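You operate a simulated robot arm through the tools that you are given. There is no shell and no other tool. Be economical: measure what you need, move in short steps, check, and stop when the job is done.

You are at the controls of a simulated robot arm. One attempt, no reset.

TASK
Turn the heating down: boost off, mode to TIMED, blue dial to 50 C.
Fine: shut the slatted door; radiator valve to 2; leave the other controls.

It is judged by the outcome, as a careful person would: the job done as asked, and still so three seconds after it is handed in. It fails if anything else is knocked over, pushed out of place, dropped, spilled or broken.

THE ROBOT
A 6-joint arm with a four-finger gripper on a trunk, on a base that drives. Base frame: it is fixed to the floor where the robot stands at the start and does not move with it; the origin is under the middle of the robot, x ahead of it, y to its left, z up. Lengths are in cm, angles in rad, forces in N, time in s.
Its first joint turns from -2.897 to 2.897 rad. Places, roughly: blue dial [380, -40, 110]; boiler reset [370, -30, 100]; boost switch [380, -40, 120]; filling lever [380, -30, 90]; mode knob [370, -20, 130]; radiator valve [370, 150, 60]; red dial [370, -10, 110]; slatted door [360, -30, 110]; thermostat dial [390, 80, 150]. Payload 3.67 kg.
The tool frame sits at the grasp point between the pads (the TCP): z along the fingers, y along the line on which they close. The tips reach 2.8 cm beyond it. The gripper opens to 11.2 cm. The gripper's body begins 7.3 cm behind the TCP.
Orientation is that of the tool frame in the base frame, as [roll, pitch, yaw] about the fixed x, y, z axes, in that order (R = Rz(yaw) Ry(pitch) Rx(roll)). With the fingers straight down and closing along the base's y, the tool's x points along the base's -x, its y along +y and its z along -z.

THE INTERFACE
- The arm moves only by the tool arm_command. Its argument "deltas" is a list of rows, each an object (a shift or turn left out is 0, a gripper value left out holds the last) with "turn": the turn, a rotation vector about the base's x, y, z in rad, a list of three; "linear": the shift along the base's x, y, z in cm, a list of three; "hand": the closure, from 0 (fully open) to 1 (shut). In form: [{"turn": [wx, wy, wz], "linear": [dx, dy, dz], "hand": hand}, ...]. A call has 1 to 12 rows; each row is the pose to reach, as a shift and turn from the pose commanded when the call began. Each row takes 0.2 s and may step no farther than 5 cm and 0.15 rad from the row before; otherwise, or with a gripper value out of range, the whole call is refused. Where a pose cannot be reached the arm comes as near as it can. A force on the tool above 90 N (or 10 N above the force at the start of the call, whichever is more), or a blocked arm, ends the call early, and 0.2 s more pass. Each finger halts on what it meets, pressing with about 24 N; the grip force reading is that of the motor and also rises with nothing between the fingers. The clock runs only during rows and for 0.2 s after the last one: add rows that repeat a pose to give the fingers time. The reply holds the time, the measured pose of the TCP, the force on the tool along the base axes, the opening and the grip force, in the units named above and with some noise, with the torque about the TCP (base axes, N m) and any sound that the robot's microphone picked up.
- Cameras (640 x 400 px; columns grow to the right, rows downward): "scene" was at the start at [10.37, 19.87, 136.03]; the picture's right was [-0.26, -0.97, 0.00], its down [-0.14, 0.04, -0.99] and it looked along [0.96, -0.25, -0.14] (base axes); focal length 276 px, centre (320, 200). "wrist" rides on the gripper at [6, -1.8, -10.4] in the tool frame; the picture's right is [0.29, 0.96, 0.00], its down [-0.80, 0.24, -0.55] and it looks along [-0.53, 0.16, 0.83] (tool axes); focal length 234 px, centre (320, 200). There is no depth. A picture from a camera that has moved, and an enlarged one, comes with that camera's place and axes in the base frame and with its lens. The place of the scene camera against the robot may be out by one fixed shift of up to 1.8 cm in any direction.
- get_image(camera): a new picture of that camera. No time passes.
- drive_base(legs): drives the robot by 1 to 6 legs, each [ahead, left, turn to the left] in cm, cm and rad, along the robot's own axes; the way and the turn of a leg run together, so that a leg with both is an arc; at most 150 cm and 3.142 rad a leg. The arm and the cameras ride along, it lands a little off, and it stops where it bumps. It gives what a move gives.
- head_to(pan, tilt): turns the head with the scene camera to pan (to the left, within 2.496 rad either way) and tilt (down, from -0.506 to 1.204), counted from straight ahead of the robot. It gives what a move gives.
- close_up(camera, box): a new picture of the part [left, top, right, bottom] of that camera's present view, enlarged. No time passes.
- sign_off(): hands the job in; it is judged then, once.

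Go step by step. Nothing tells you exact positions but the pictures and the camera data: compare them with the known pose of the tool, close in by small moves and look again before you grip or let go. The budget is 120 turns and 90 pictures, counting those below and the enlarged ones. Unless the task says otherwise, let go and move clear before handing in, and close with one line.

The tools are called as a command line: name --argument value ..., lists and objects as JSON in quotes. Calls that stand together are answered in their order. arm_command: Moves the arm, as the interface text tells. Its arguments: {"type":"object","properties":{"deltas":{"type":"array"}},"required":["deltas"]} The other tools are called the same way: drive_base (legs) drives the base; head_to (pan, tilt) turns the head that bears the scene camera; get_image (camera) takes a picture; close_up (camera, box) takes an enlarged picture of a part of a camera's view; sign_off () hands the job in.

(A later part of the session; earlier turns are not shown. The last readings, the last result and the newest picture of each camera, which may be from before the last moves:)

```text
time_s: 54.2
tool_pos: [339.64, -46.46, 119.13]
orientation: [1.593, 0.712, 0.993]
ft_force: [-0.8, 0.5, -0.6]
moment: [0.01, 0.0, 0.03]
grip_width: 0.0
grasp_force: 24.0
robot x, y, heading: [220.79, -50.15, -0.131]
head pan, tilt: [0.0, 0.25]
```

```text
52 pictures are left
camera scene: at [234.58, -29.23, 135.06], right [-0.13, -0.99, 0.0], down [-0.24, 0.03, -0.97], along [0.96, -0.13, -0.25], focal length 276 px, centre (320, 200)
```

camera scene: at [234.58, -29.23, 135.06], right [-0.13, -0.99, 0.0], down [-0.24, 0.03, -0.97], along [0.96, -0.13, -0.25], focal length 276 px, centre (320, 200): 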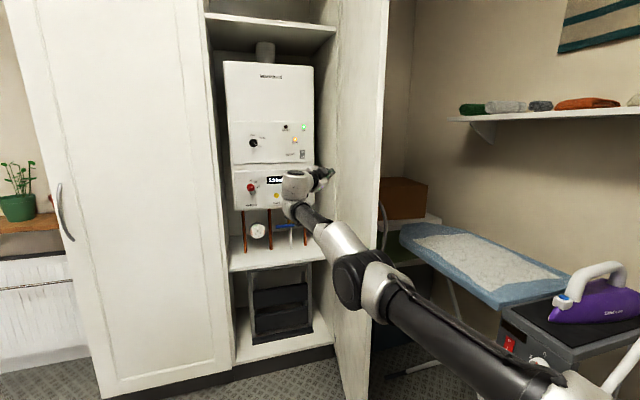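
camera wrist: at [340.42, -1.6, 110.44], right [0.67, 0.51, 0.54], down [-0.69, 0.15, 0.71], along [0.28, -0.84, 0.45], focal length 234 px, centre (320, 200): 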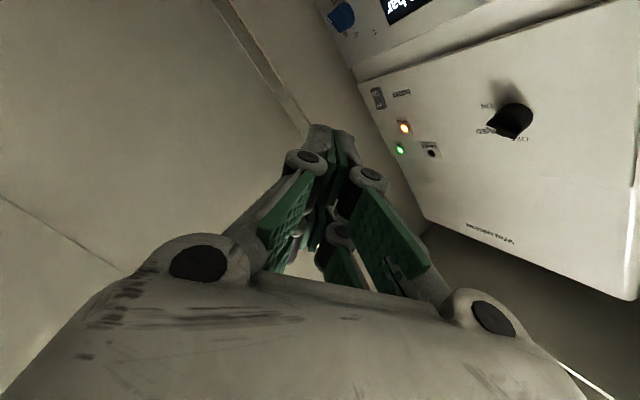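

The door is now past 90° and the boiler is fully exposed. I zoom in on the controls.

close_up --camera "scene" --box '[215, 105, 345, 215]'

```text
3.64 times, centred on (280, 160) of scene
camera zoom: at [234.58, -29.23, 135.06], right [-0.13, -0.99, 0.0], down [-0.24, 0.03, -0.97], along [0.96, -0.13, -0.25], focal length 1004 px, centre (466, 346)
```

zoom: 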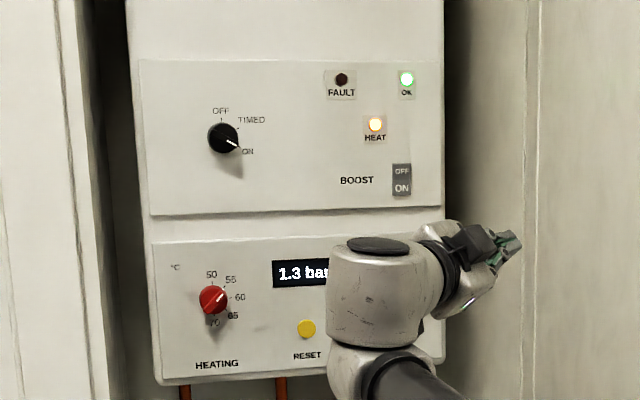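

Mode is at ON (needs ~60° counter-clockwise to TIMED), the boost rocker has OFF on top, and the blue dial is hidden behind the arm. I back the tool out, square up the base, and straighten the tool.

drive_base --legs '[[-18, 0, 0], [0, 18, 0], [0, 0, 0.13]]'

arm_command --deltas '[{"turn": [0, 0, 0.12], "linear": [-3, -2, 0]}, {"turn": [0, 0, 0.24], "linear": [-6, -4, 0]}, {"turn": [0, 0, 0.36], "linear": [-9, -6, 0]}, {"turn": [0, 0, 0.42], "linear": [-12, -8, 0]}, {"turn": [0, 0, 0.46], "linear": [-15, -8, 0]}, {"turn": [0, 0, 0.46], "linear": [-18, -8, 0]}]'

get_image --camera "scene"

```text
time_s: 57.5
tool_pos: [323.18, -11.05, 119.12]
orientation: [1.591, 0.712, 1.12]
ft_force: [-0.4, -0.9, -0.5]
moment: [-0.03, -0.04, 0.01]
grip_width: 0.0
grasp_force: 24.2
robot x, y, heading: [206.12, -29.83, -0.002]
head pan, tilt: [0.0, 0.25]
```

```text
time_s: 58.9
tool_pos: [328.15, -10.1, 125.89]
orientation: [1.591, 0.711, 1.55]
ft_force: [-0.5, 0.3, 0.6]
moment: [-0.02, 0.03, 0.04]
grip_width: 0.0
grasp_force: 24.2
out of reach, approached as far as the arm can: row 1, 2, 3, 4, 5, 6
robot x, y, heading: [205.79, -29.22, -0.004]
head pan, tilt: [0.0, 0.25]
```

```text
50 pictures are left
camera scene: at [216.89, -7.17, 135.06], right [0.0, -1.0, 0.0], down [-0.25, 0.0, -0.97], along [0.97, 0.0, -0.25], focal length 276 px, centre (320, 200)
```

scene: 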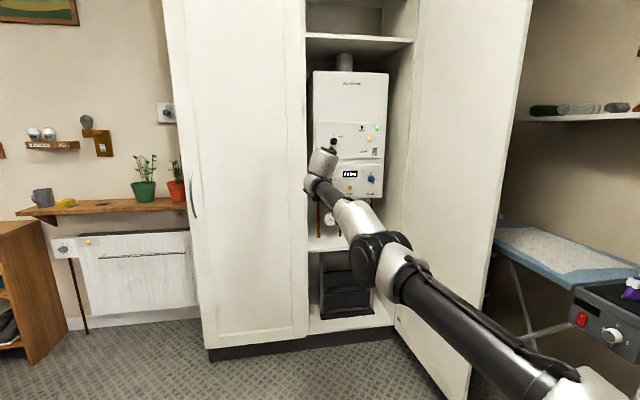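

The arm is stretched out, apparently because the positive roll sits at the last joint's limit. I roll the other way and retract.

arm_command --deltas '[{"turn": [-0.14, 0, 0]}, {"turn": [-0.28, 0, 0]}, {"turn": [-0.42, 0, 0]}, {"turn": [-0.56, 0, 0]}, {"turn": [-0.7, 0, 0], "linear": [-3, 0, 0]}, {"turn": [-0.84, 0, 0], "linear": [-6, 0, 0]}, {"turn": [-0.98, 0, 0], "linear": [-9, 0, 0]}, {"turn": [-1.12, 0, 0], "linear": [-13, 0, 0]}, {"turn": [-1.26, 0, 0], "linear": [-17, 0, 0]}, {"turn": [-1.36, 0, 0], "linear": [-21, 0, 0]}, {"turn": [-1.36, 0, 0], "linear": [-25, 0, 0]}]'

get_image --camera "scene"

```text
time_s: 61.2
tool_pos: [323.38, -2.3, 130.36]
orientation: [-1.57, 1.066, -1.589]
ft_force: [-1.3, 0.6, 0.5]
moment: [-0.02, 0.02, -0.02]
grip_width: 0.0
grasp_force: 24.0
out of reach, approached as far as the arm can: row 2, 3, 4, 5, 6, 7, 8, 9, 10, 11
robot x, y, heading: [205.89, -29.12, -0.001]
head pan, tilt: [0.0, 0.25]
```

```text
49 pictures are left
camera scene: at [216.89, -7.16, 135.06], right [0.0, -1.0, 0.0], down [-0.25, 0.0, -0.97], along [0.97, 0.0, -0.25], focal length 276 px, centre (320, 200)
```

scene: 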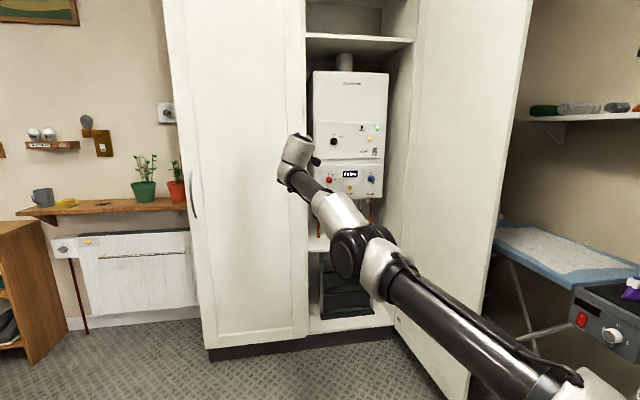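

Still stuck almost straight-armed. I return the tool toward the pointing-down posture while retracting, to bend the elbow again.

arm_command --deltas '[{"turn": [0, 0.13, 0], "linear": [-3, 0, 0]}, {"turn": [0, 0.26, 0], "linear": [-6, 0, 0]}, {"turn": [0, 0.39, 0], "linear": [-9, 0, 0]}, {"turn": [0, 0.52, 0], "linear": [-12, 0, 0]}, {"turn": [0, 0.65, 0], "linear": [-16, 0, 0]}, {"turn": [0, 0.78, 0], "linear": [-20, 0, 0]}, {"turn": [0, 0.91, 0], "linear": [-24, 0, 0]}, {"turn": [0, 1.04, 0], "linear": [-28, 0, 0]}, {"turn": [0, 1.17, 0], "linear": [-32, 0, 0]}, {"turn": [0, 1.3, 0], "linear": [-36, -3, 0]}, {"turn": [0, 1.43, 0], "linear": [-40, -6, 0]}, {"turn": [0, 1.56, 0], "linear": [-44, -9, 0]}]'

get_image --camera "scene"

```text
time_s: 63.9
tool_pos: [278.73, -10.6, 131.12]
orientation: [-3.123, 0.0, -2.639]
ft_force: [-0.1, 0.6, -0.3]
moment: [-0.06, 0.03, 0.02]
grip_width: 0.01
grasp_force: 23.9
out of reach, approached as far as the arm can: row 1, 2, 3, 4, 5, 6, 7, 8, 9
robot x, y, heading: [205.89, -29.43, -0.005]
head pan, tilt: [0.0, 0.25]
```

```text
48 pictures are left
camera scene: at [216.91, -7.12, 135.05], right [0.0, -1.0, 0.0], down [-0.25, 0.0, -0.97], along [0.97, 0.0, -0.25], focal length 276 px, centre (320, 200)
```

scene: 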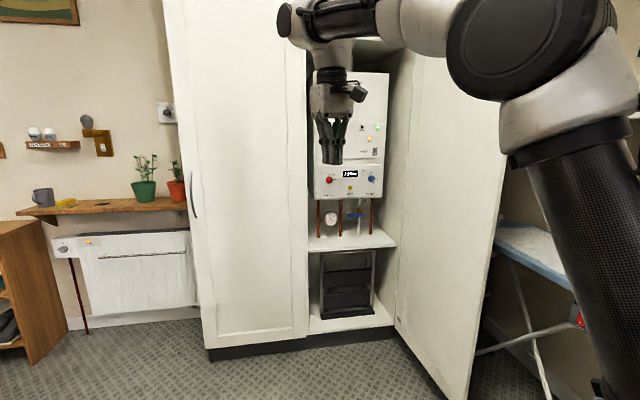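

The elbow is bent up again. A zoom on the panel now that the lower part is visible.

close_up --camera "scene" --box '[310, 110, 400, 210]'

```text
4.00 times, centred on (355, 160) of scene
camera zoom: at [216.91, -7.12, 135.05], right [0.0, -1.0, 0.0], down [-0.25, 0.0, -0.97], along [0.97, 0.0, -0.25], focal length 1104 px, centre (180, 360)
```

zoom: 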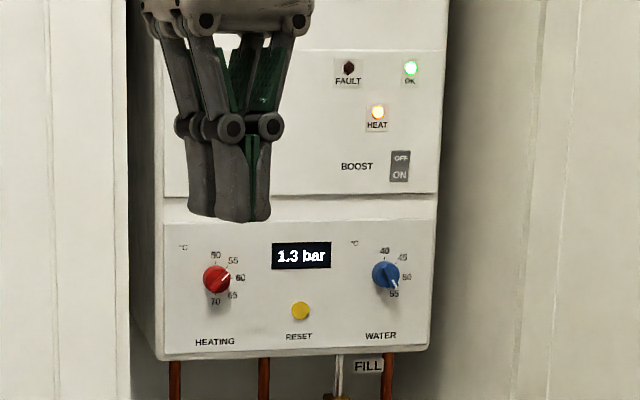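

Blue dial is at 55 and must go to 50 (about 50° counter-clockwise); estimated spots: mode knob (375,-15,129), boost (382,-39,123), blue (375,-37,107). I pitch the tool forward again, this time staying extended with elbow up.

arm_command --deltas '[{"turn": [0, -0.13, 0], "linear": [2, -1.5, -1]}, {"turn": [0, -0.26, 0], "linear": [4, -3, -2]}, {"turn": [0, -0.39, 0], "linear": [6, -4.5, -3]}, {"turn": [0, -0.52, 0], "linear": [8, -6, -4]}, {"turn": [0, -0.65, 0], "linear": [10, -7.5, -5]}, {"turn": [0, -0.78, 0], "linear": [13, -9, -6]}, {"turn": [0, -0.91, 0], "linear": [16, -10, -7]}, {"turn": [0, -1.04, 0], "linear": [19, -10, -8]}, {"turn": [0, -1.17, 0], "linear": [22, -10, -9]}, {"turn": [0, -1.3, 0], "linear": [24, -10, -9]}, {"turn": [0, -1.43, 0], "linear": [25, -10, -9]}, {"turn": [0, -1.56, 0], "linear": [25, -10, -9]}]'

get_image --camera "scene"

```text
time_s: 66.5
tool_pos: [303.87, -20.84, 122.13]
orientation: [-1.565, 1.069, -1.583]
ft_force: [0.0, -0.3, 0.6]
moment: [0.01, 0.05, 0.0]
grip_width: 0.01
grasp_force: 24.2
robot x, y, heading: [206.05, -29.46, -0.002]
head pan, tilt: [0.0, 0.25]
```

```text
46 pictures are left
camera scene: at [216.87, -7.18, 135.06], right [0.0, -1.0, 0.0], down [-0.25, 0.0, -0.97], along [0.97, 0.0, -0.25], focal length 276 px, centre (320, 200)
```

scene: 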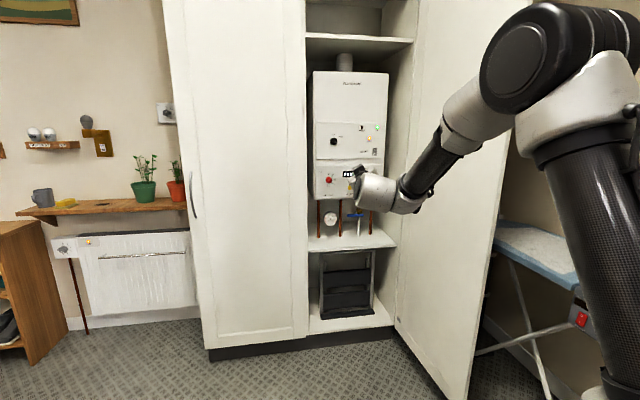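

Exactly there with no limit. I test the roll range on the negative side (counter-clockwise), as the knobs need.

arm_command --deltas '[{"turn": [-0.14, 0, 0]}, {"turn": [-0.28, 0, 0]}, {"turn": [-0.42, 0, 0]}, {"turn": [-0.56, 0, 0]}, {"turn": [-0.7, 0, 0]}, {"turn": [-0.84, 0, 0]}, {"turn": [-0.98, 0, 0]}, {"turn": [-1.07, 0, 0]}]'

get_image --camera "wrist"

```text
time_s: 68.2
tool_pos: [303.77, -20.83, 121.93]
orientation: [-1.556, -0.002, -1.577]
ft_force: [0.5, -0.4, -0.2]
moment: [0.0, -0.02, 0.0]
grip_width: 0.0
grasp_force: 23.8
robot x, y, heading: [206.04, -29.7, -0.005]
head pan, tilt: [0.0, 0.25]
```

```text
45 pictures are left
camera wrist: at [293.48, -26.76, 123.71], right [0.01, -0.29, -0.96], down [-0.54, 0.8, -0.25], along [0.84, 0.52, -0.15], focal length 234 px, centre (320, 200)
```

wrist: 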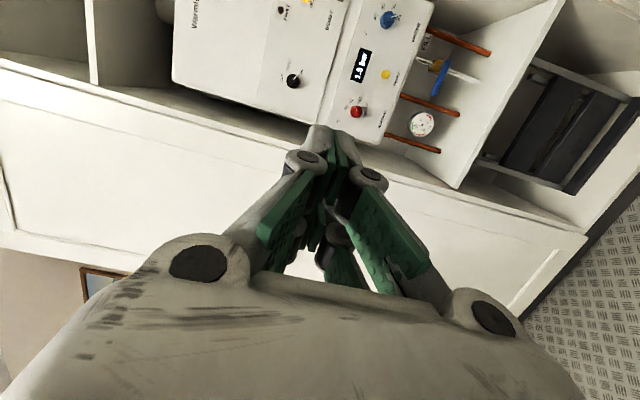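

The roll range is ample. I drive up to the boiler, leaving the tips about 12 cm short of it.

drive_base --legs '[[0, 9.5, 0], [52, 0, 0.005]]'

get_image --camera "wrist"

get_image --camera "scene"

```text
time_s: 72.0
tool_pos: [355.58, -11.87, 121.95]
orientation: [-1.556, 0.001, -1.579]
ft_force: [0.8, -0.2, -0.1]
moment: [-0.02, -0.02, 0.0]
grip_width: 0.0
grasp_force: 24.0
robot x, y, heading: [257.55, -20.29, -0.007]
head pan, tilt: [0.0, 0.25]
```

```text
44 pictures are left
camera wrist: at [345.21, -17.65, 123.7], right [0.01, -0.29, -0.96], down [-0.54, 0.8, -0.25], along [0.84, 0.52, -0.15], focal length 234 px, centre (320, 200)
```

wrist: 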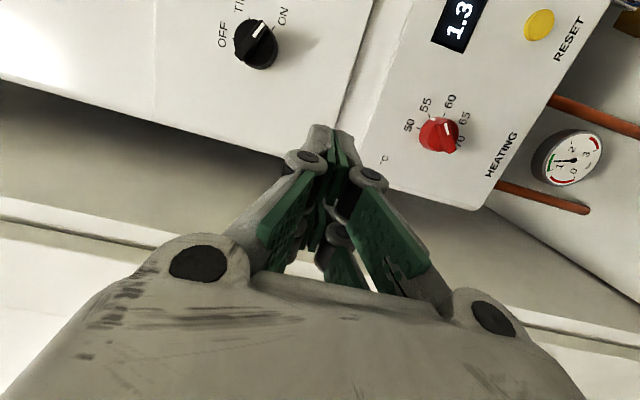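

```text
43 pictures are left
camera scene: at [268.65, 2.07, 135.06], right [0.0, -1.0, 0.0], down [-0.25, 0.0, -0.97], along [0.97, 0.0, -0.25], focal length 276 px, centre (320, 200)
```

scene: 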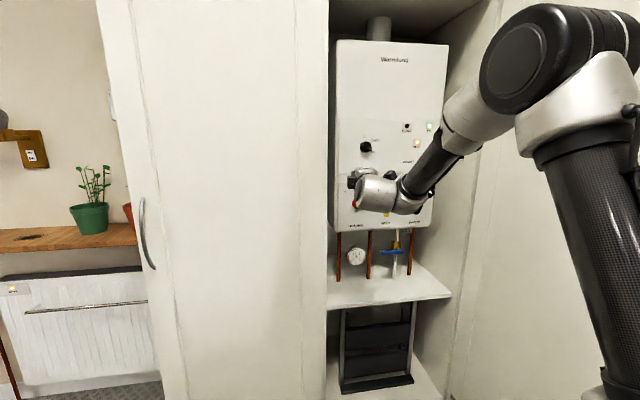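

close_up --camera "wrist" --box '[190, 0, 330, 100]'

close_up --camera "scene" --box '[335, 105, 455, 235]'

```text
4.00 times, centred on (260, 50) of wrist
camera zoom: at [345.21, -17.65, 123.7], right [0.01, -0.29, -0.96], down [-0.54, 0.8, -0.25], along [0.84, 0.52, -0.15], focal length 937 px, centre (560, 800)
```

zoom: 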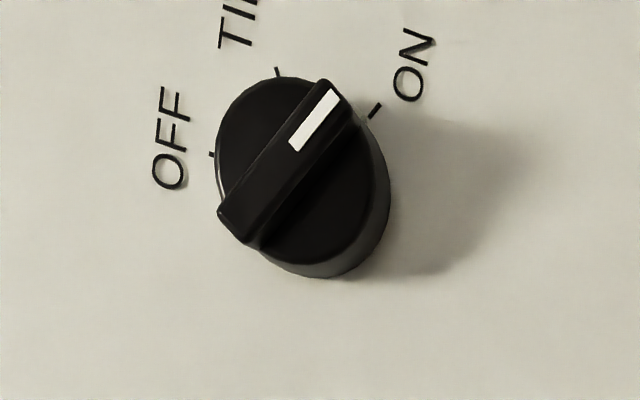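

```text
3.08 times, centred on (395, 170) of scene
camera zoom: at [268.65, 2.07, 135.06], right [0.0, -1.0, 0.0], down [-0.25, 0.0, -0.97], along [0.97, 0.0, -0.25], focal length 850 px, centre (89, 292)
```

zoom: 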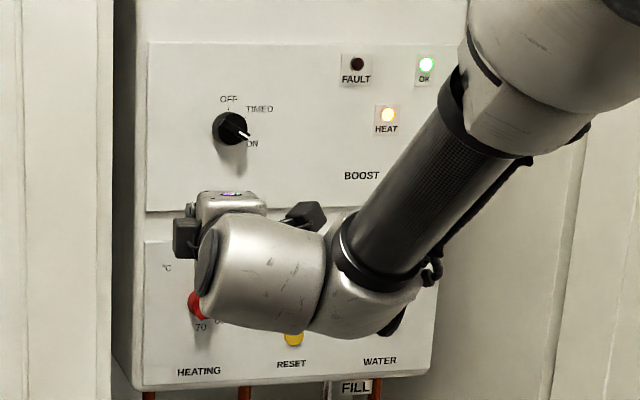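

The mode knob is a disc with a raised pointer ridge at ON (≈110° clockwise); TIMED is ≈60°. I line the gripper up with it, fingers across the ridge, still clear in x.

arm_command --deltas '[{"turn": [0.1, 0, 0], "linear": [0, -1.5, 3], "hand": 0.3}, {"turn": [0.2, 0, 0], "linear": [0, -3, 5.5], "hand": 0.3}, {"turn": [0.3, 0, 0], "linear": [0, -3.7, 7.8], "hand": 0.3}, {"turn": [0.3, 0, 0], "linear": [0, -3.7, 7.8], "hand": 0.3}]'

get_image --camera "wrist"

```text
time_s: 73.0
tool_pos: [355.55, -15.3, 129.9]
orientation: [-1.561, 0.3, -1.588]
ft_force: [-0.3, 0.2, -0.1]
moment: [-0.03, -0.02, 0.04]
grip_width: 7.83
grasp_force: 0.1
robot x, y, heading: [257.66, -20.16, -0.009]
head pan, tilt: [0.0, 0.25]
```

```text
40 pictures are left
camera wrist: at [345.15, -21.37, 129.82], right [0.01, 0.01, -1.0], down [-0.54, 0.84, 0.0], along [0.84, 0.54, 0.01], focal length 234 px, centre (320, 200)
```

wrist: 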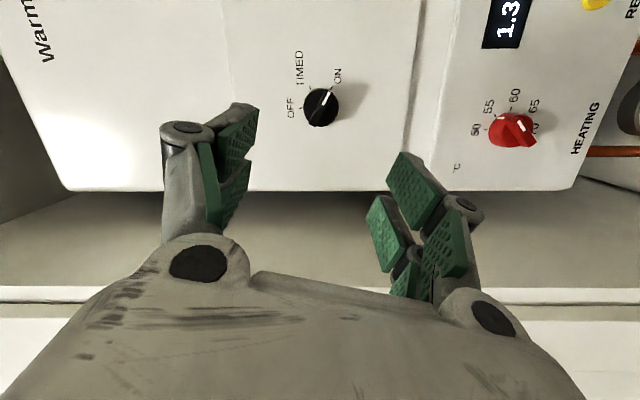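

Two wrist views put the knob front at (372, -16.1, 130.0). I centre and approach.

arm_command --deltas '[{"linear": [4, -0.8, 0.1]}, {"linear": [8, -0.8, 0.1]}, {"linear": [11.5, -0.8, 0.1]}, {"linear": [11.5, -0.8, 0.1]}]'

get_image --camera "wrist"

close_up --camera "scene" --box '[335, 105, 455, 235]'

```text
time_s: 74.0
tool_pos: [367.0, -16.09, 129.88]
orientation: [-1.562, 0.301, -1.592]
ft_force: [-0.3, 0.5, 0.2]
moment: [0.02, 0.02, -0.02]
grip_width: 7.84
grasp_force: 0.0
out of reach, approached as far as the arm can: row 1, 2
robot x, y, heading: [258.04, -20.23, -0.002]
head pan, tilt: [0.0, 0.25]
```

```text
39 pictures are left
camera wrist: at [356.63, -22.15, 129.81], right [0.01, 0.01, -1.0], down [-0.53, 0.85, 0.0], along [0.85, 0.53, 0.01], focal length 234 px, centre (320, 200)
```

wrist: 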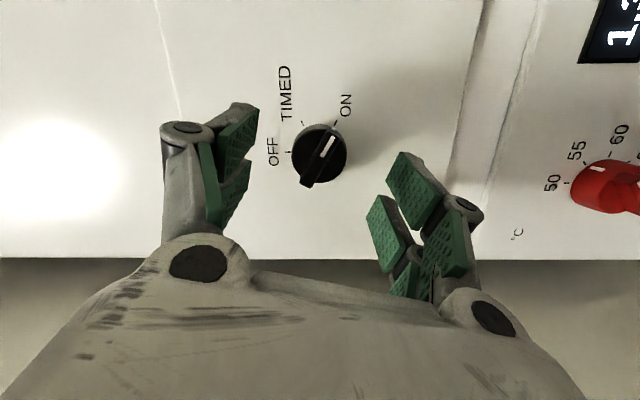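

```text
3.08 times, centred on (395, 170) of scene
camera zoom: at [268.63, 2.07, 135.06], right [0.0, -1.0, 0.0], down [-0.25, 0.0, -0.97], along [0.97, 0.0, -0.25], focal length 850 px, centre (89, 292)
```

zoom: 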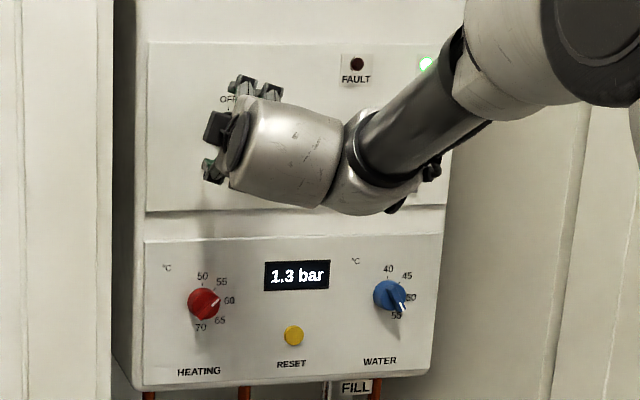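

Consistent. I advance 3.2 cm and close on the knob.

arm_command --deltas '[{"linear": [1.5, 0, 0]}, {"linear": [3.2, 0, 0]}, {"linear": [3.2, 0, 0], "hand": 0.6}, {"linear": [3.2, 0, 0], "hand": 0.8}, {"linear": [3.2, 0, 0], "hand": 1}, {"linear": [3.2, 0, 0], "hand": 1}]'

get_image --camera "wrist"

```text
time_s: 75.4
tool_pos: [370.13, -16.13, 129.96]
orientation: [-1.561, 0.301, -1.584]
ft_force: [-52.3, -1.3, -19.6]
moment: [-0.08, 0.84, 0.57]
grip_width: 3.81
grasp_force: 45.2
robot x, y, heading: [257.78, -20.17, -0.009]
head pan, tilt: [0.0, 0.25]
```

```text
37 pictures are left
camera wrist: at [359.65, -22.18, 129.81], right [0.01, 0.01, -1.0], down [-0.54, 0.84, 0.0], along [0.84, 0.54, 0.01], focal length 234 px, centre (320, 200)
```

wrist: 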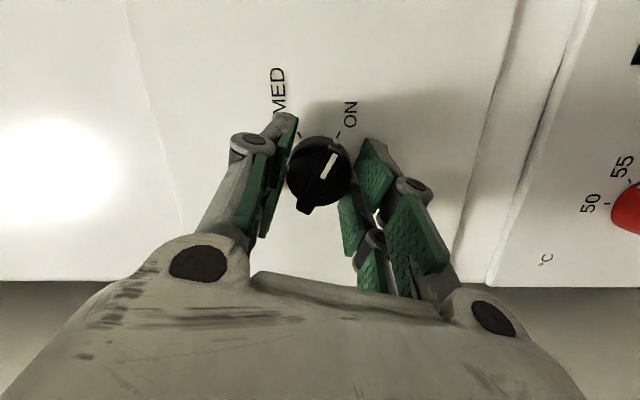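

The disc is gripped (3.8 cm) but the tips press on the plate; I ease back slightly and rotate counter-clockwise.

arm_command --deltas '[{"linear": [-0.4, 0, 0]}, {"linear": [-0.6, 0, 0]}, {"linear": [-0.6, 0, 0], "turn": [-0.1, 0, 0]}, {"linear": [-0.6, 0, 0], "turn": [-0.2, 0, 0]}, {"linear": [-0.6, 0, 0], "turn": [-0.3, 0, 0]}, {"linear": [-0.6, 0, 0], "turn": [-0.4, 0, 0]}, {"linear": [-0.6, 0, 0], "turn": [-0.5, 0, 0]}, {"linear": [-0.6, 0, 0], "turn": [-0.6, 0, 0]}, {"linear": [-0.6, 0, 0], "turn": [-0.7, 0, 0]}, {"linear": [-0.6, 0, 0], "turn": [-0.8, 0, 0]}, {"linear": [-0.6, 0, 0], "turn": [-0.8, 0, 0]}]'

get_image --camera "wrist"

```text
time_s: 77.8
tool_pos: [369.68, -16.0, 129.94]
orientation: [-1.561, -0.502, -1.589]
ft_force: [-27.7, -33.2, -18.3]
moment: [0.03, 0.22, -1.38]
grip_width: 3.7
grasp_force: 45.1
out of reach, approached as far as the arm can: row 7, 8, 9, 10, 11
robot x, y, heading: [257.9, -20.32, -0.006]
head pan, tilt: [0.0, 0.25]
```

```text
36 pictures are left
camera wrist: at [359.34, -20.18, 134.37], right [0.0, -0.71, -0.7], down [-0.54, 0.59, -0.6], along [0.84, 0.38, -0.39], focal length 234 px, centre (320, 200)
```

wrist: 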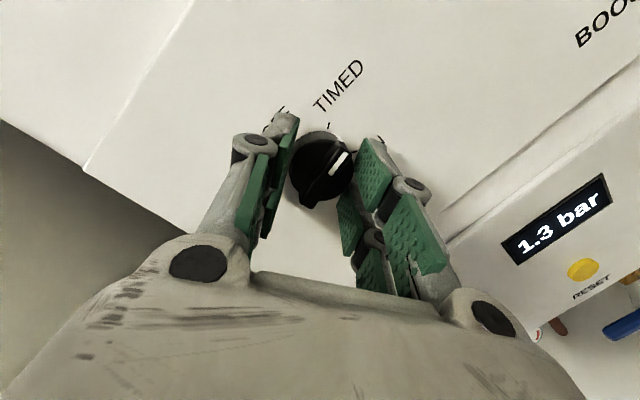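

The knob turned partly with some slip. I rotate further.

arm_command --deltas '[{"turn": [-0.1, 0, 0]}, {"turn": [-0.2, 0, 0]}, {"turn": [-0.3, 0, 0]}, {"turn": [-0.4, 0, 0]}, {"turn": [-0.4, 0, 0]}]'

close_up --camera "wrist" --box '[220, 50, 420, 250]'

```text
time_s: 79.0
tool_pos: [369.97, -15.98, 130.06]
orientation: [-1.559, -0.901, -1.592]
ft_force: [-33.0, -58.7, -34.4]
moment: [0.41, 0.46, 0.48]
grip_width: 3.8
grasp_force: 45.2
out of reach, approached as far as the arm can: row 3, 4, 5
robot x, y, heading: [257.8, -20.18, -0.004]
head pan, tilt: [0.0, 0.25]
```

```text
2.00 times, centred on (320, 150) of wrist
camera zoom: at [359.64, -18.16, 135.83], right [-0.01, -0.93, -0.37], down [-0.54, 0.31, -0.78], along [0.84, 0.2, -0.51], focal length 468 px, centre (320, 300)
```

zoom: 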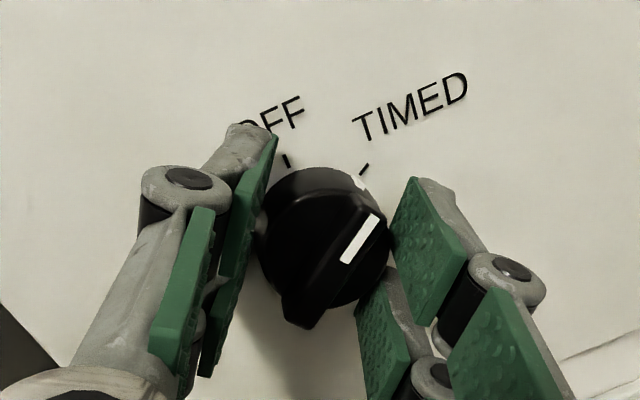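

The pointer now lines up with the TIMED tick. I release and check.

arm_command --deltas '[{"hand": 0.5}, {"hand": 0.3}, {"hand": 0.3}, {"linear": [-4, 0, 0]}, {"linear": [-8, 0, 0]}]'

close_up --camera "wrist" --box '[220, 30, 420, 230]'

```text
time_s: 80.2
tool_pos: [362.01, -14.35, 130.53]
orientation: [-1.55, -0.902, -1.592]
ft_force: [0.6, 0.0, -0.5]
moment: [0.0, -0.1, 0.0]
grip_width: 7.84
grasp_force: 0.1
out of reach, approached as far as the arm can: row 4, 5
robot x, y, heading: [257.69, -20.06, -0.007]
head pan, tilt: [0.0, 0.25]
```

```text
2.00 times, centred on (320, 130) of wrist
camera zoom: at [351.64, -16.61, 136.29], right [0.0, -0.93, -0.37], down [-0.54, 0.31, -0.78], along [0.84, 0.2, -0.5], focal length 468 px, centre (320, 340)
```

zoom: 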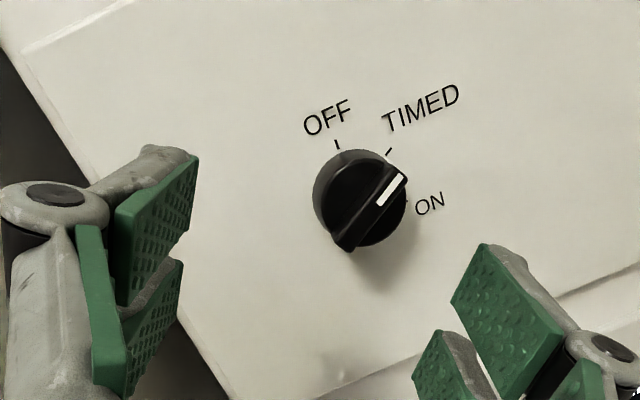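

By unprojection the pointer sits at ≈60° against the TIMED tick at ≈58°: good. Next the boost rocker: I close the hand, roll back and move in front of it.

arm_command --deltas '[{"turn": [0.14, 0, 0], "linear": [-4, -1, 0], "hand": 1}, {"turn": [0.28, 0, 0], "linear": [-6, -3, 0], "hand": 1}, {"turn": [0.42, 0, 0], "linear": [-7, -6, -1], "hand": 1}, {"turn": [0.56, 0, 0], "linear": [-7, -9, -2], "hand": 1}, {"turn": [0.7, 0, 0], "linear": [-7, -12, -3]}, {"turn": [0.84, 0, 0], "linear": [-7, -15, -4]}, {"turn": [0.9, 0, 0], "linear": [-7, -18, -5]}, {"turn": [0.9, 0, 0], "linear": [-7, -21, -6]}, {"turn": [0.9, 0, 0], "linear": [-7, -24, -6.5]}]'

get_image --camera "wrist"

get_image --camera "scene"

```text
time_s: 82.2
tool_pos: [357.44, -25.33, 127.76]
orientation: [-1.594, 0.0, -1.728]
ft_force: [-0.3, -0.8, 0.5]
moment: [-0.02, 0.05, 0.0]
grip_width: 0.01
grasp_force: 23.9
out of reach, approached as far as the arm can: row 1, 2, 3, 4, 5, 6, 7, 8, 9
robot x, y, heading: [257.46, -20.03, -0.005]
head pan, tilt: [0.0, 0.25]
```

```text
33 pictures are left
camera wrist: at [346.41, -29.6, 129.71], right [-0.07, -0.28, -0.96], down [-0.43, 0.87, -0.23], along [0.9, 0.39, -0.18], focal length 234 px, centre (320, 200)
```

wrist: 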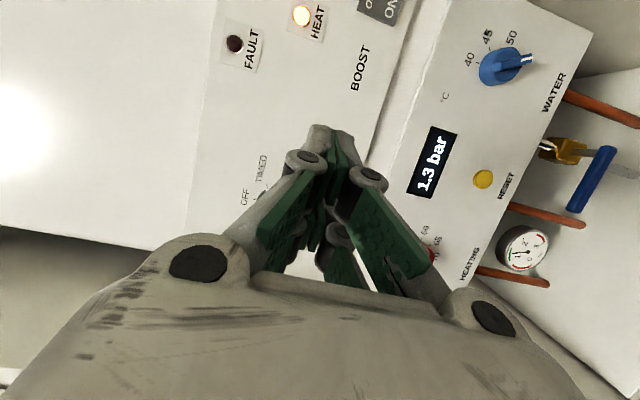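

```text
32 pictures are left
camera scene: at [268.61, 2.08, 135.06], right [0.0, -1.0, 0.0], down [-0.25, 0.0, -0.97], along [0.97, 0.0, -0.25], focal length 276 px, centre (320, 200)
```

scene: 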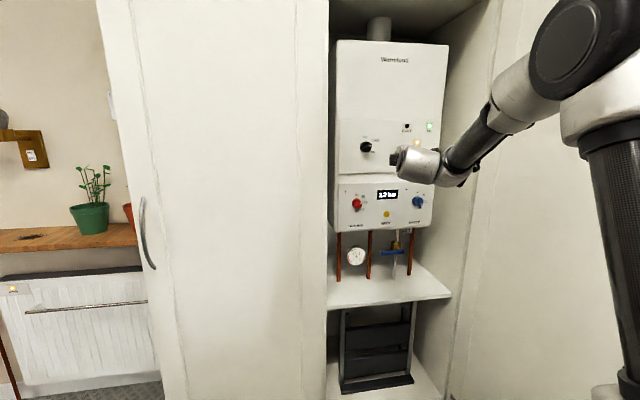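

The arm is limited moving right, so I swing the base slightly to the right instead (about 0.14 rad), which brings the tool in front of the boost switch.

drive_base --legs '[[0, 0, -0.14]]'

get_image --camera "wrist"

get_image --camera "scene"

```text
time_s: 83.2
tool_pos: [355.74, -39.74, 127.63]
orientation: [-1.594, -0.003, -1.874]
ft_force: [0.0, -0.1, 0.1]
moment: [0.02, 0.0, -0.02]
grip_width: 0.01
grasp_force: 23.7
robot x, y, heading: [257.61, -20.02, -0.152]
head pan, tilt: [0.0, 0.25]
```

```text
31 pictures are left
camera wrist: at [344.13, -42.28, 129.69], right [-0.11, -0.27, -0.96], down [-0.3, 0.93, -0.23], along [0.95, 0.26, -0.18], focal length 234 px, centre (320, 200)
```

wrist: 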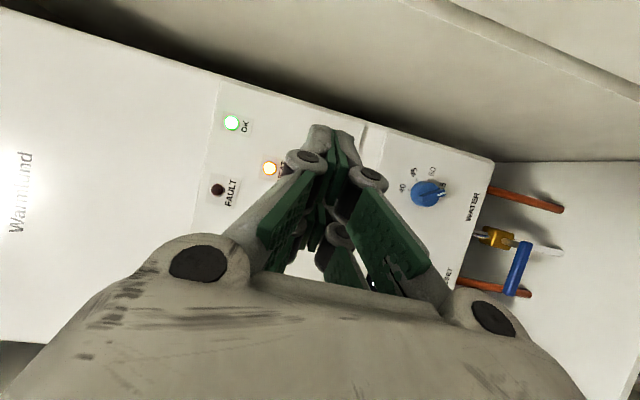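

```text
30 pictures are left
camera scene: at [271.62, 0.18, 135.06], right [-0.15, -0.99, 0.0], down [-0.24, 0.04, -0.97], along [0.96, -0.14, -0.25], focal length 276 px, centre (320, 200)
```

scene: 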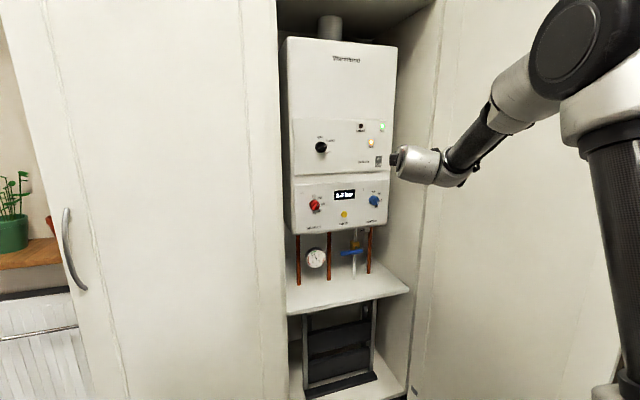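

close_up --camera "scene" --box '[330, 110, 430, 220]'

```text
3.64 times, centred on (380, 165) of scene
camera zoom: at [271.62, 0.18, 135.06], right [-0.15, -0.99, 0.0], down [-0.24, 0.04, -0.97], along [0.96, -0.14, -0.25], focal length 1004 px, centre (102, 327)
```

zoom: 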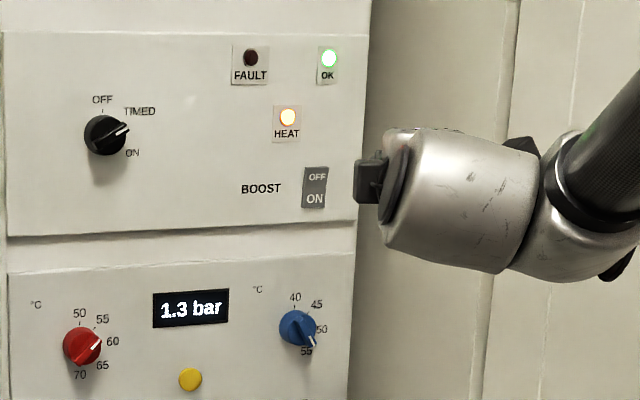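

Mode points to TIMED. Boost OFF half is at about (376, -39, 125.3), currently ON. I advance the closed fingertips toward it.

arm_command --deltas '[{"linear": [4, 0.3, -0.5]}, {"linear": [8, 0.7, -1]}, {"linear": [12, 1.2, -1.8]}, {"linear": [13, 1.5, -1.8]}, {"linear": [13, 1.5, -1.8]}]'

get_image --camera "wrist"

close_up --camera "scene" --box '[330, 110, 430, 220]'

```text
time_s: 84.4
tool_pos: [368.57, -38.27, 125.73]
orientation: [-1.595, -0.001, -1.874]
ft_force: [1.0, 0.5, 0.3]
moment: [-0.01, -0.02, 0.01]
grip_width: 0.01
grasp_force: 23.9
robot x, y, heading: [257.53, -20.05, -0.153]
head pan, tilt: [0.0, 0.25]
```

```text
28 pictures are left
camera wrist: at [357.11, -40.89, 127.84], right [-0.11, -0.27, -0.96], down [-0.3, 0.93, -0.23], along [0.95, 0.26, -0.18], focal length 234 px, centre (320, 200)
```

wrist: 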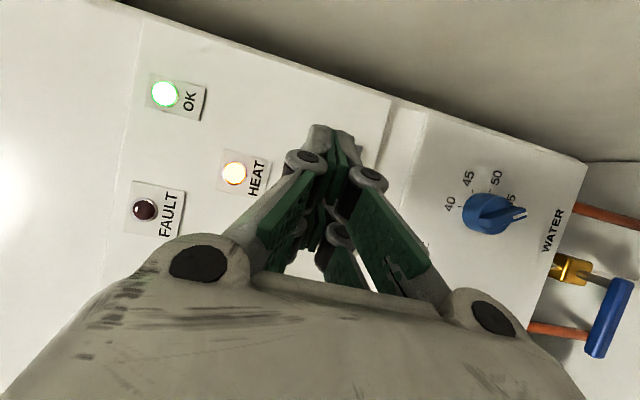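

```text
3.64 times, centred on (380, 165) of scene
camera zoom: at [271.61, 0.19, 135.06], right [-0.15, -0.99, 0.0], down [-0.24, 0.04, -0.97], along [0.96, -0.14, -0.25], focal length 1004 px, centre (102, 327)
```

zoom: 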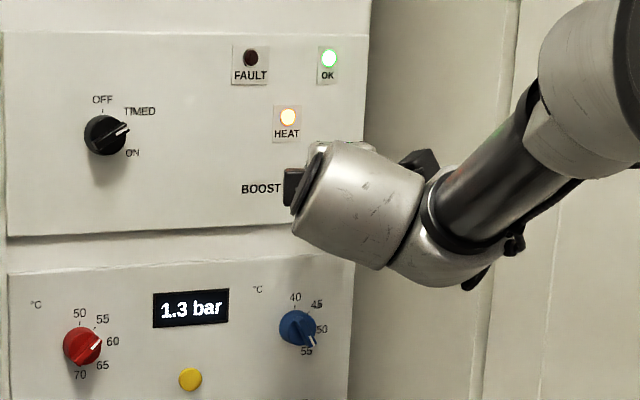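

The fingertips are right in front of the OFF half. I press in small steps.

arm_command --deltas '[{"linear": [1, -0.2, 0]}, {"linear": [2, -0.3, 0]}, {"linear": [2.6, -0.3, 0]}, {"linear": [3.2, -0.3, 0]}]'

```text
time_s: 85.4
tool_pos: [371.93, -38.46, 125.88]
orientation: [-1.593, -0.002, -1.871]
ft_force: [0.2, 0.2, -0.5]
moment: [0.02, -0.01, 0.01]
grip_width: 0.0
grasp_force: 24.1
robot x, y, heading: [257.93, -20.26, -0.148]
head pan, tilt: [0.0, 0.25]
```

arm_command --deltas '[{"linear": [0.5, -0.1, 0]}, {"linear": [1, -0.1, 0]}, {"linear": [1.5, -0.2, 0]}]'

get_image --camera "wrist"

```text
time_s: 86.2
tool_pos: [373.48, -38.54, 125.79]
orientation: [-1.593, -0.001, -1.873]
ft_force: [0.2, 1.0, 0.1]
moment: [0.01, 0.0, 0.03]
grip_width: 0.0
grasp_force: 23.6
robot x, y, heading: [257.21, -20.23, -0.152]
head pan, tilt: [0.0, 0.25]
```

```text
26 pictures are left
camera wrist: at [361.84, -41.26, 127.83], right [-0.11, -0.27, -0.96], down [-0.3, 0.93, -0.23], along [0.95, 0.26, -0.18], focal length 234 px, centre (320, 200)
```

wrist: 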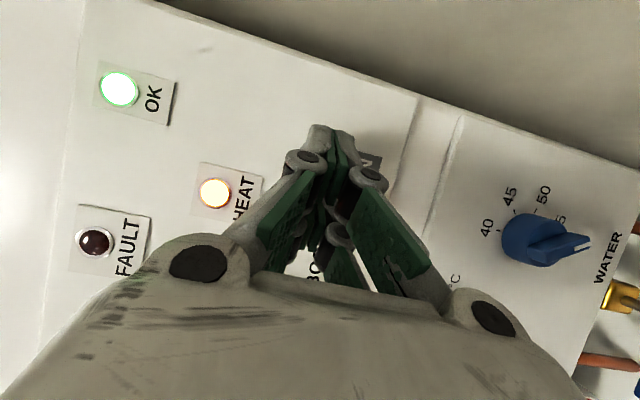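

No contact yet; the ON half peeks out beside the tip, so the tip covers OFF. I keep advancing.

arm_command --deltas '[{"linear": [0.4, -0.1, 0]}, {"linear": [0.8, -0.2, 0]}, {"linear": [1.2, -0.3, 0]}]'

```text
time_s: 86.8
tool_pos: [373.56, -38.68, 125.85]
orientation: [-1.6, -0.004, -1.872]
ft_force: [-53.1, 4.9, 1.3]
moment: [0.09, 0.03, 0.66]
grip_width: 0.0
grasp_force: 35.6
robot x, y, heading: [257.49, -20.42, -0.15]
head pan, tilt: [0.0, 0.25]
stopped in row 3: the force on the tool passed its limit at 105 N (the readings are from after the stop); the commanded pose is now the measured one
```

Firm contact. I back off and look at the rocker.

arm_command --deltas '[{"linear": [-4, 0.5, 0]}, {"linear": [-8, 0.5, 3]}, {"linear": [-10, 0.5, 7]}, {"linear": [-10, 0.5, 10]}]'

close_up --camera "wrist" --box '[240, 40, 560, 240]'

close_up --camera "scene" --box '[330, 110, 430, 220]'

```text
time_s: 87.8
tool_pos: [363.99, -38.17, 135.49]
orientation: [-1.602, -0.004, -1.868]
ft_force: [0.7, -0.9, -0.2]
moment: [-0.01, -0.06, -0.01]
grip_width: 0.0
grasp_force: 35.7
robot x, y, heading: [257.86, -19.87, -0.149]
head pan, tilt: [0.0, 0.25]
```

```text
2.00 times, centred on (400, 140) of wrist
camera zoom: at [352.46, -40.88, 137.65], right [-0.11, -0.27, -0.96], down [-0.3, 0.93, -0.23], along [0.95, 0.26, -0.19], focal length 468 px, centre (160, 320)
```

zoom: 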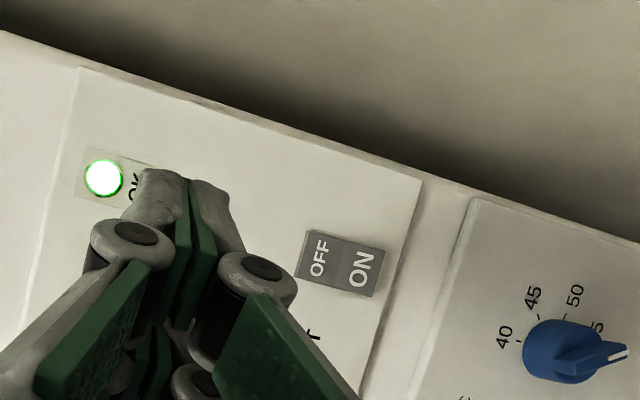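

```text
3.64 times, centred on (380, 165) of scene
camera zoom: at [271.53, 0.19, 135.06], right [-0.15, -0.99, 0.0], down [-0.24, 0.04, -0.97], along [0.96, -0.14, -0.25], focal length 1004 px, centre (102, 327)
```

zoom: 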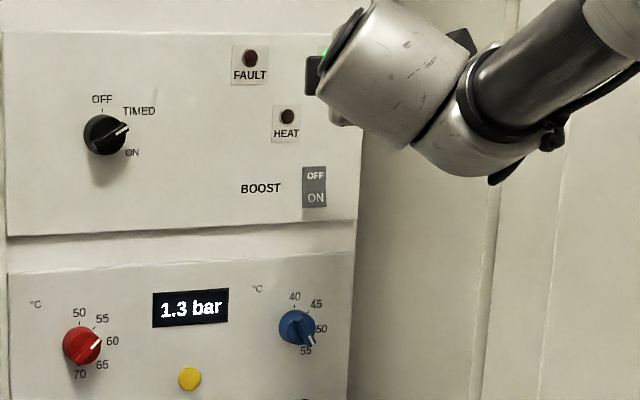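

The HEAT lamp went out and the OFF half is pressed in: boost is off. Now to the blue dial at about (375, -37.3, 108.5): I retract, descend and straighten the yaw.

arm_command --deltas '[{"linear": [-4, 0, -3], "turn": [0, 0, 0.04]}, {"linear": [-8, 0, -6], "turn": [0, 0, 0.08]}, {"linear": [-9, 0, -10], "turn": [0, 0, 0.12]}, {"linear": [-9, 0, -14], "turn": [0, 0, 0.16]}, {"linear": [-9, 0, -18], "turn": [0, 0, 0.2]}, {"linear": [-9, 0.5, -22], "turn": [0, 0, 0.24]}, {"linear": [-9, 1, -26.5], "turn": [0, 0, 0.27]}, {"linear": [-9, 1, -26.5], "turn": [0, 0, 0.27]}]'

arm_command --deltas '[{"turn": [0.14, 0, 0], "hand": 0.3}, {"turn": [0.28, 0, 0], "hand": 0.3}, {"turn": [0.42, 0, 0], "hand": 0.3}, {"turn": [0.56, 0, 0], "hand": 0.3}, {"turn": [0.7, 0, 0], "hand": 0.3}, {"turn": [0.84, 0, 0], "hand": 0.3}, {"turn": [0.98, 0, 0], "hand": 0.3}, {"turn": [1.05, 0, 0], "hand": 0.3}]'

get_image --camera "wrist"

close_up --camera "scene" --box '[280, 100, 440, 260]'

```text
time_s: 89.6
tool_pos: [356.65, -26.16, 111.18]
orientation: [-1.625, -0.007, -1.735]
ft_force: [-0.4, -0.3, 0.3]
moment: [-0.02, 0.06, -0.01]
grip_width: 0.01
grasp_force: 35.1
out of reach, approached as far as the arm can: row 2, 3, 4, 5, 6, 7, 8
robot x, y, heading: [258.08, -20.18, -0.156]
head pan, tilt: [0.0, 0.25]
```

```text
time_s: 91.4
tool_pos: [357.14, -22.21, 112.62]
orientation: [-1.913, 1.01, -1.947]
ft_force: [-0.1, -0.6, -0.7]
moment: [-0.01, 0.0, -0.06]
grip_width: 7.83
grasp_force: 0.0
out of reach, approached as far as the arm can: row 3, 4, 5, 6, 7, 8
robot x, y, heading: [258.09, -20.16, -0.149]
head pan, tilt: [0.0, 0.25]
```

```text
23 pictures are left
camera wrist: at [345.85, -25.91, 110.35], right [-0.07, 0.69, -0.72], down [-0.39, 0.65, 0.65], along [0.92, 0.33, 0.22], focal length 234 px, centre (320, 200)
```

wrist: 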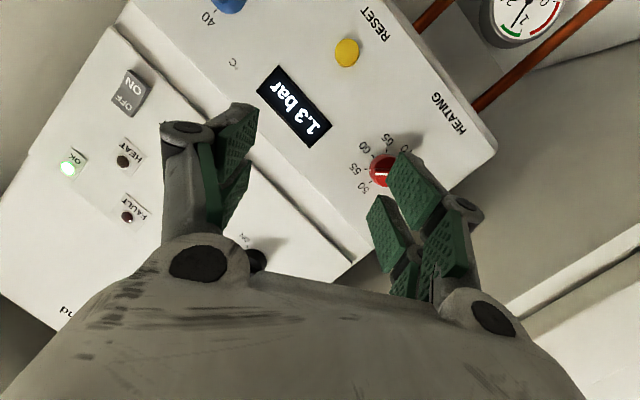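

```text
2.50 times, centred on (360, 180) of scene
camera zoom: at [271.5, 0.21, 135.06], right [-0.15, -0.99, 0.0], down [-0.24, 0.04, -0.97], along [0.96, -0.14, -0.25], focal length 690 px, centre (220, 250)
```

zoom: 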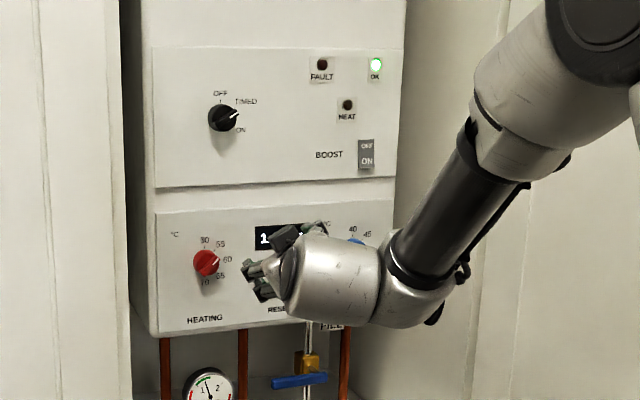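

The arm cannot yaw left of its own azimuth, so I shift the base right 12 cm, square it, and use a slight rightward yaw.

drive_base --legs '[[0, -12, 0], [0, 0, 0.15]]'

arm_command --deltas '[{"linear": [0, -3, 0], "turn": [0, 0, -0.05]}, {"linear": [0, -6, -1], "turn": [0, 0, -0.1]}, {"linear": [0, -9, -2], "turn": [0, 0, -0.15]}, {"linear": [0, -12, -3], "turn": [0, 0, -0.2]}, {"linear": [0, -15, -4], "turn": [0, 0, -0.25]}, {"linear": [0, -18, -4], "turn": [0, 0, -0.3]}]'

get_image --camera "wrist"

```text
time_s: 93.3
tool_pos: [354.44, -19.01, 112.62]
orientation: [-1.91, 1.005, -1.792]
ft_force: [0.2, -0.5, 1.2]
moment: [0.05, -0.03, 0.02]
grip_width: 7.82
grasp_force: 0.1
robot x, y, heading: [255.92, -31.91, -0.001]
head pan, tilt: [0.0, 0.25]
```

```text
time_s: 94.7
tool_pos: [354.51, -37.17, 108.68]
orientation: [-1.91, 1.008, -2.091]
ft_force: [-0.5, -0.5, 0.4]
moment: [-0.03, -0.03, -0.06]
grip_width: 7.87
grasp_force: 0.0
robot x, y, heading: [256.02, -31.65, 0.006]
head pan, tilt: [0.0, 0.25]
```

```text
21 pictures are left
camera wrist: at [342.76, -39.09, 106.35], right [0.03, 0.69, -0.73], down [-0.29, 0.7, 0.65], along [0.96, 0.2, 0.22], focal length 234 px, centre (320, 200)
```

wrist: 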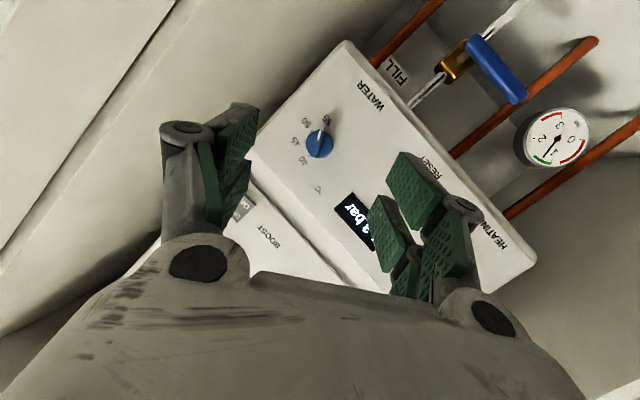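

Reached. The wrist view puts the dial at (≈374, -38.0, 108.4). I level the tool's pitch and come in front of it.

arm_command --deltas '[{"linear": [1, -0.3, 0], "turn": [0, -0.09, 0.03]}, {"linear": [3, -0.6, 0], "turn": [0, -0.17, 0.06]}, {"linear": [6, -0.6, 0], "turn": [0, -0.17, 0.06]}, {"linear": [9, -0.6, 0], "turn": [0, -0.17, 0.06]}, {"linear": [9, -0.6, 0], "turn": [0, -0.17, 0.06]}]'

get_image --camera "wrist"

```text
time_s: 95.9
tool_pos: [363.83, -36.1, 108.91]
orientation: [-1.605, 1.067, -1.789]
ft_force: [-1.0, 0.2, -0.1]
moment: [-0.03, 0.02, -0.02]
grip_width: 7.84
grasp_force: 0.2
out of reach, approached as far as the arm can: row 2, 3, 4, 5
robot x, y, heading: [255.94, -32.3, 0.004]
head pan, tilt: [0.0, 0.25]
```

```text
20 pictures are left
camera wrist: at [352.91, -38.47, 104.81], right [0.12, 0.69, -0.71], down [-0.42, 0.69, 0.59], along [0.9, 0.23, 0.37], focal length 234 px, centre (320, 200)
```

wrist: 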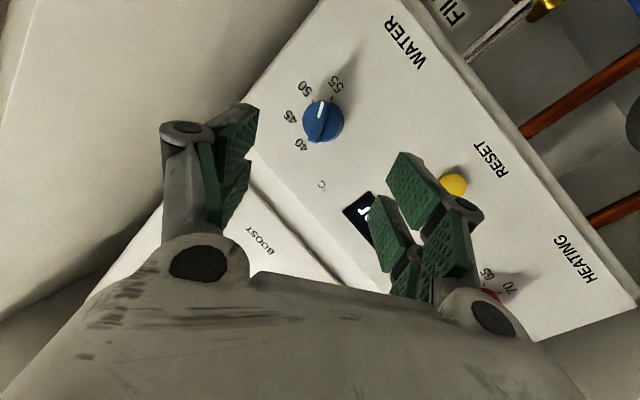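

close_up --camera "wrist" --box '[265, 60, 385, 180]'

```text
3.33 times, centred on (325, 120) of wrist
camera zoom: at [352.91, -38.47, 104.81], right [0.12, 0.69, -0.71], down [-0.42, 0.69, 0.59], along [0.9, 0.23, 0.37], focal length 781 px, centre (303, 467)
```

zoom: 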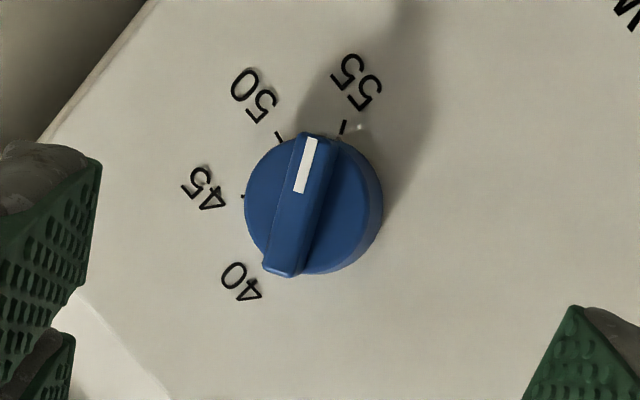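

Pointer is at 149° (the 55 tick ≈147°), and 50 is at ≈102°: a 46° counter-clockwise turn, knob centre (-38.0, 108.4). I approach and grip.

arm_command --deltas '[{"linear": [2, -1.8, -0.5], "turn": [0, 0, -0.04]}, {"linear": [5, -1.8, -0.5], "turn": [0, 0, -0.04]}, {"linear": [7.8, -1.8, -0.5], "turn": [0, 0, -0.04]}, {"linear": [7.8, -1.8, -0.5], "turn": [0, 0, -0.04]}, {"linear": [7.8, -1.8, -0.5], "turn": [0, 0, -0.04], "hand": 0.6}, {"linear": [7.8, -1.8, -0.5], "turn": [0, 0, -0.04], "hand": 0.8}, {"linear": [7.8, -1.8, -0.5], "turn": [0, 0, -0.04], "hand": 1}, {"linear": [7.8, -1.8, -0.5], "turn": [0, 0, -0.04], "hand": 1}]'

get_image --camera "wrist"

```text
time_s: 97.7
tool_pos: [371.53, -37.97, 108.57]
orientation: [-1.595, 1.068, -1.799]
ft_force: [-1.7, -9.5, 5.0]
moment: [-0.43, 0.57, -0.29]
grip_width: 1.14
grasp_force: 44.9
robot x, y, heading: [256.21, -31.87, 0.005]
head pan, tilt: [0.0, 0.25]
```

```text
18 pictures are left
camera wrist: at [360.53, -40.17, 104.35], right [0.14, 0.69, -0.71], down [-0.41, 0.69, 0.59], along [0.9, 0.21, 0.38], focal length 234 px, centre (320, 200)
```

wrist: 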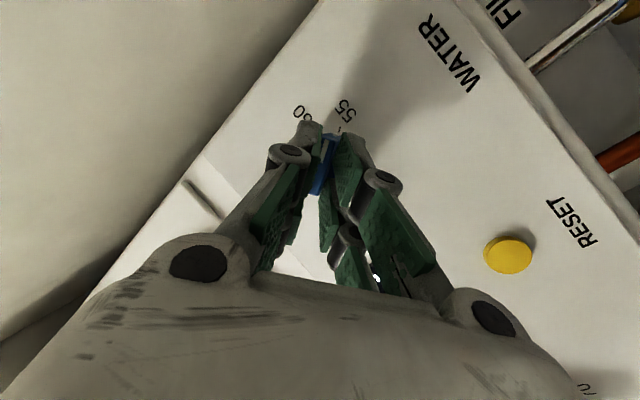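

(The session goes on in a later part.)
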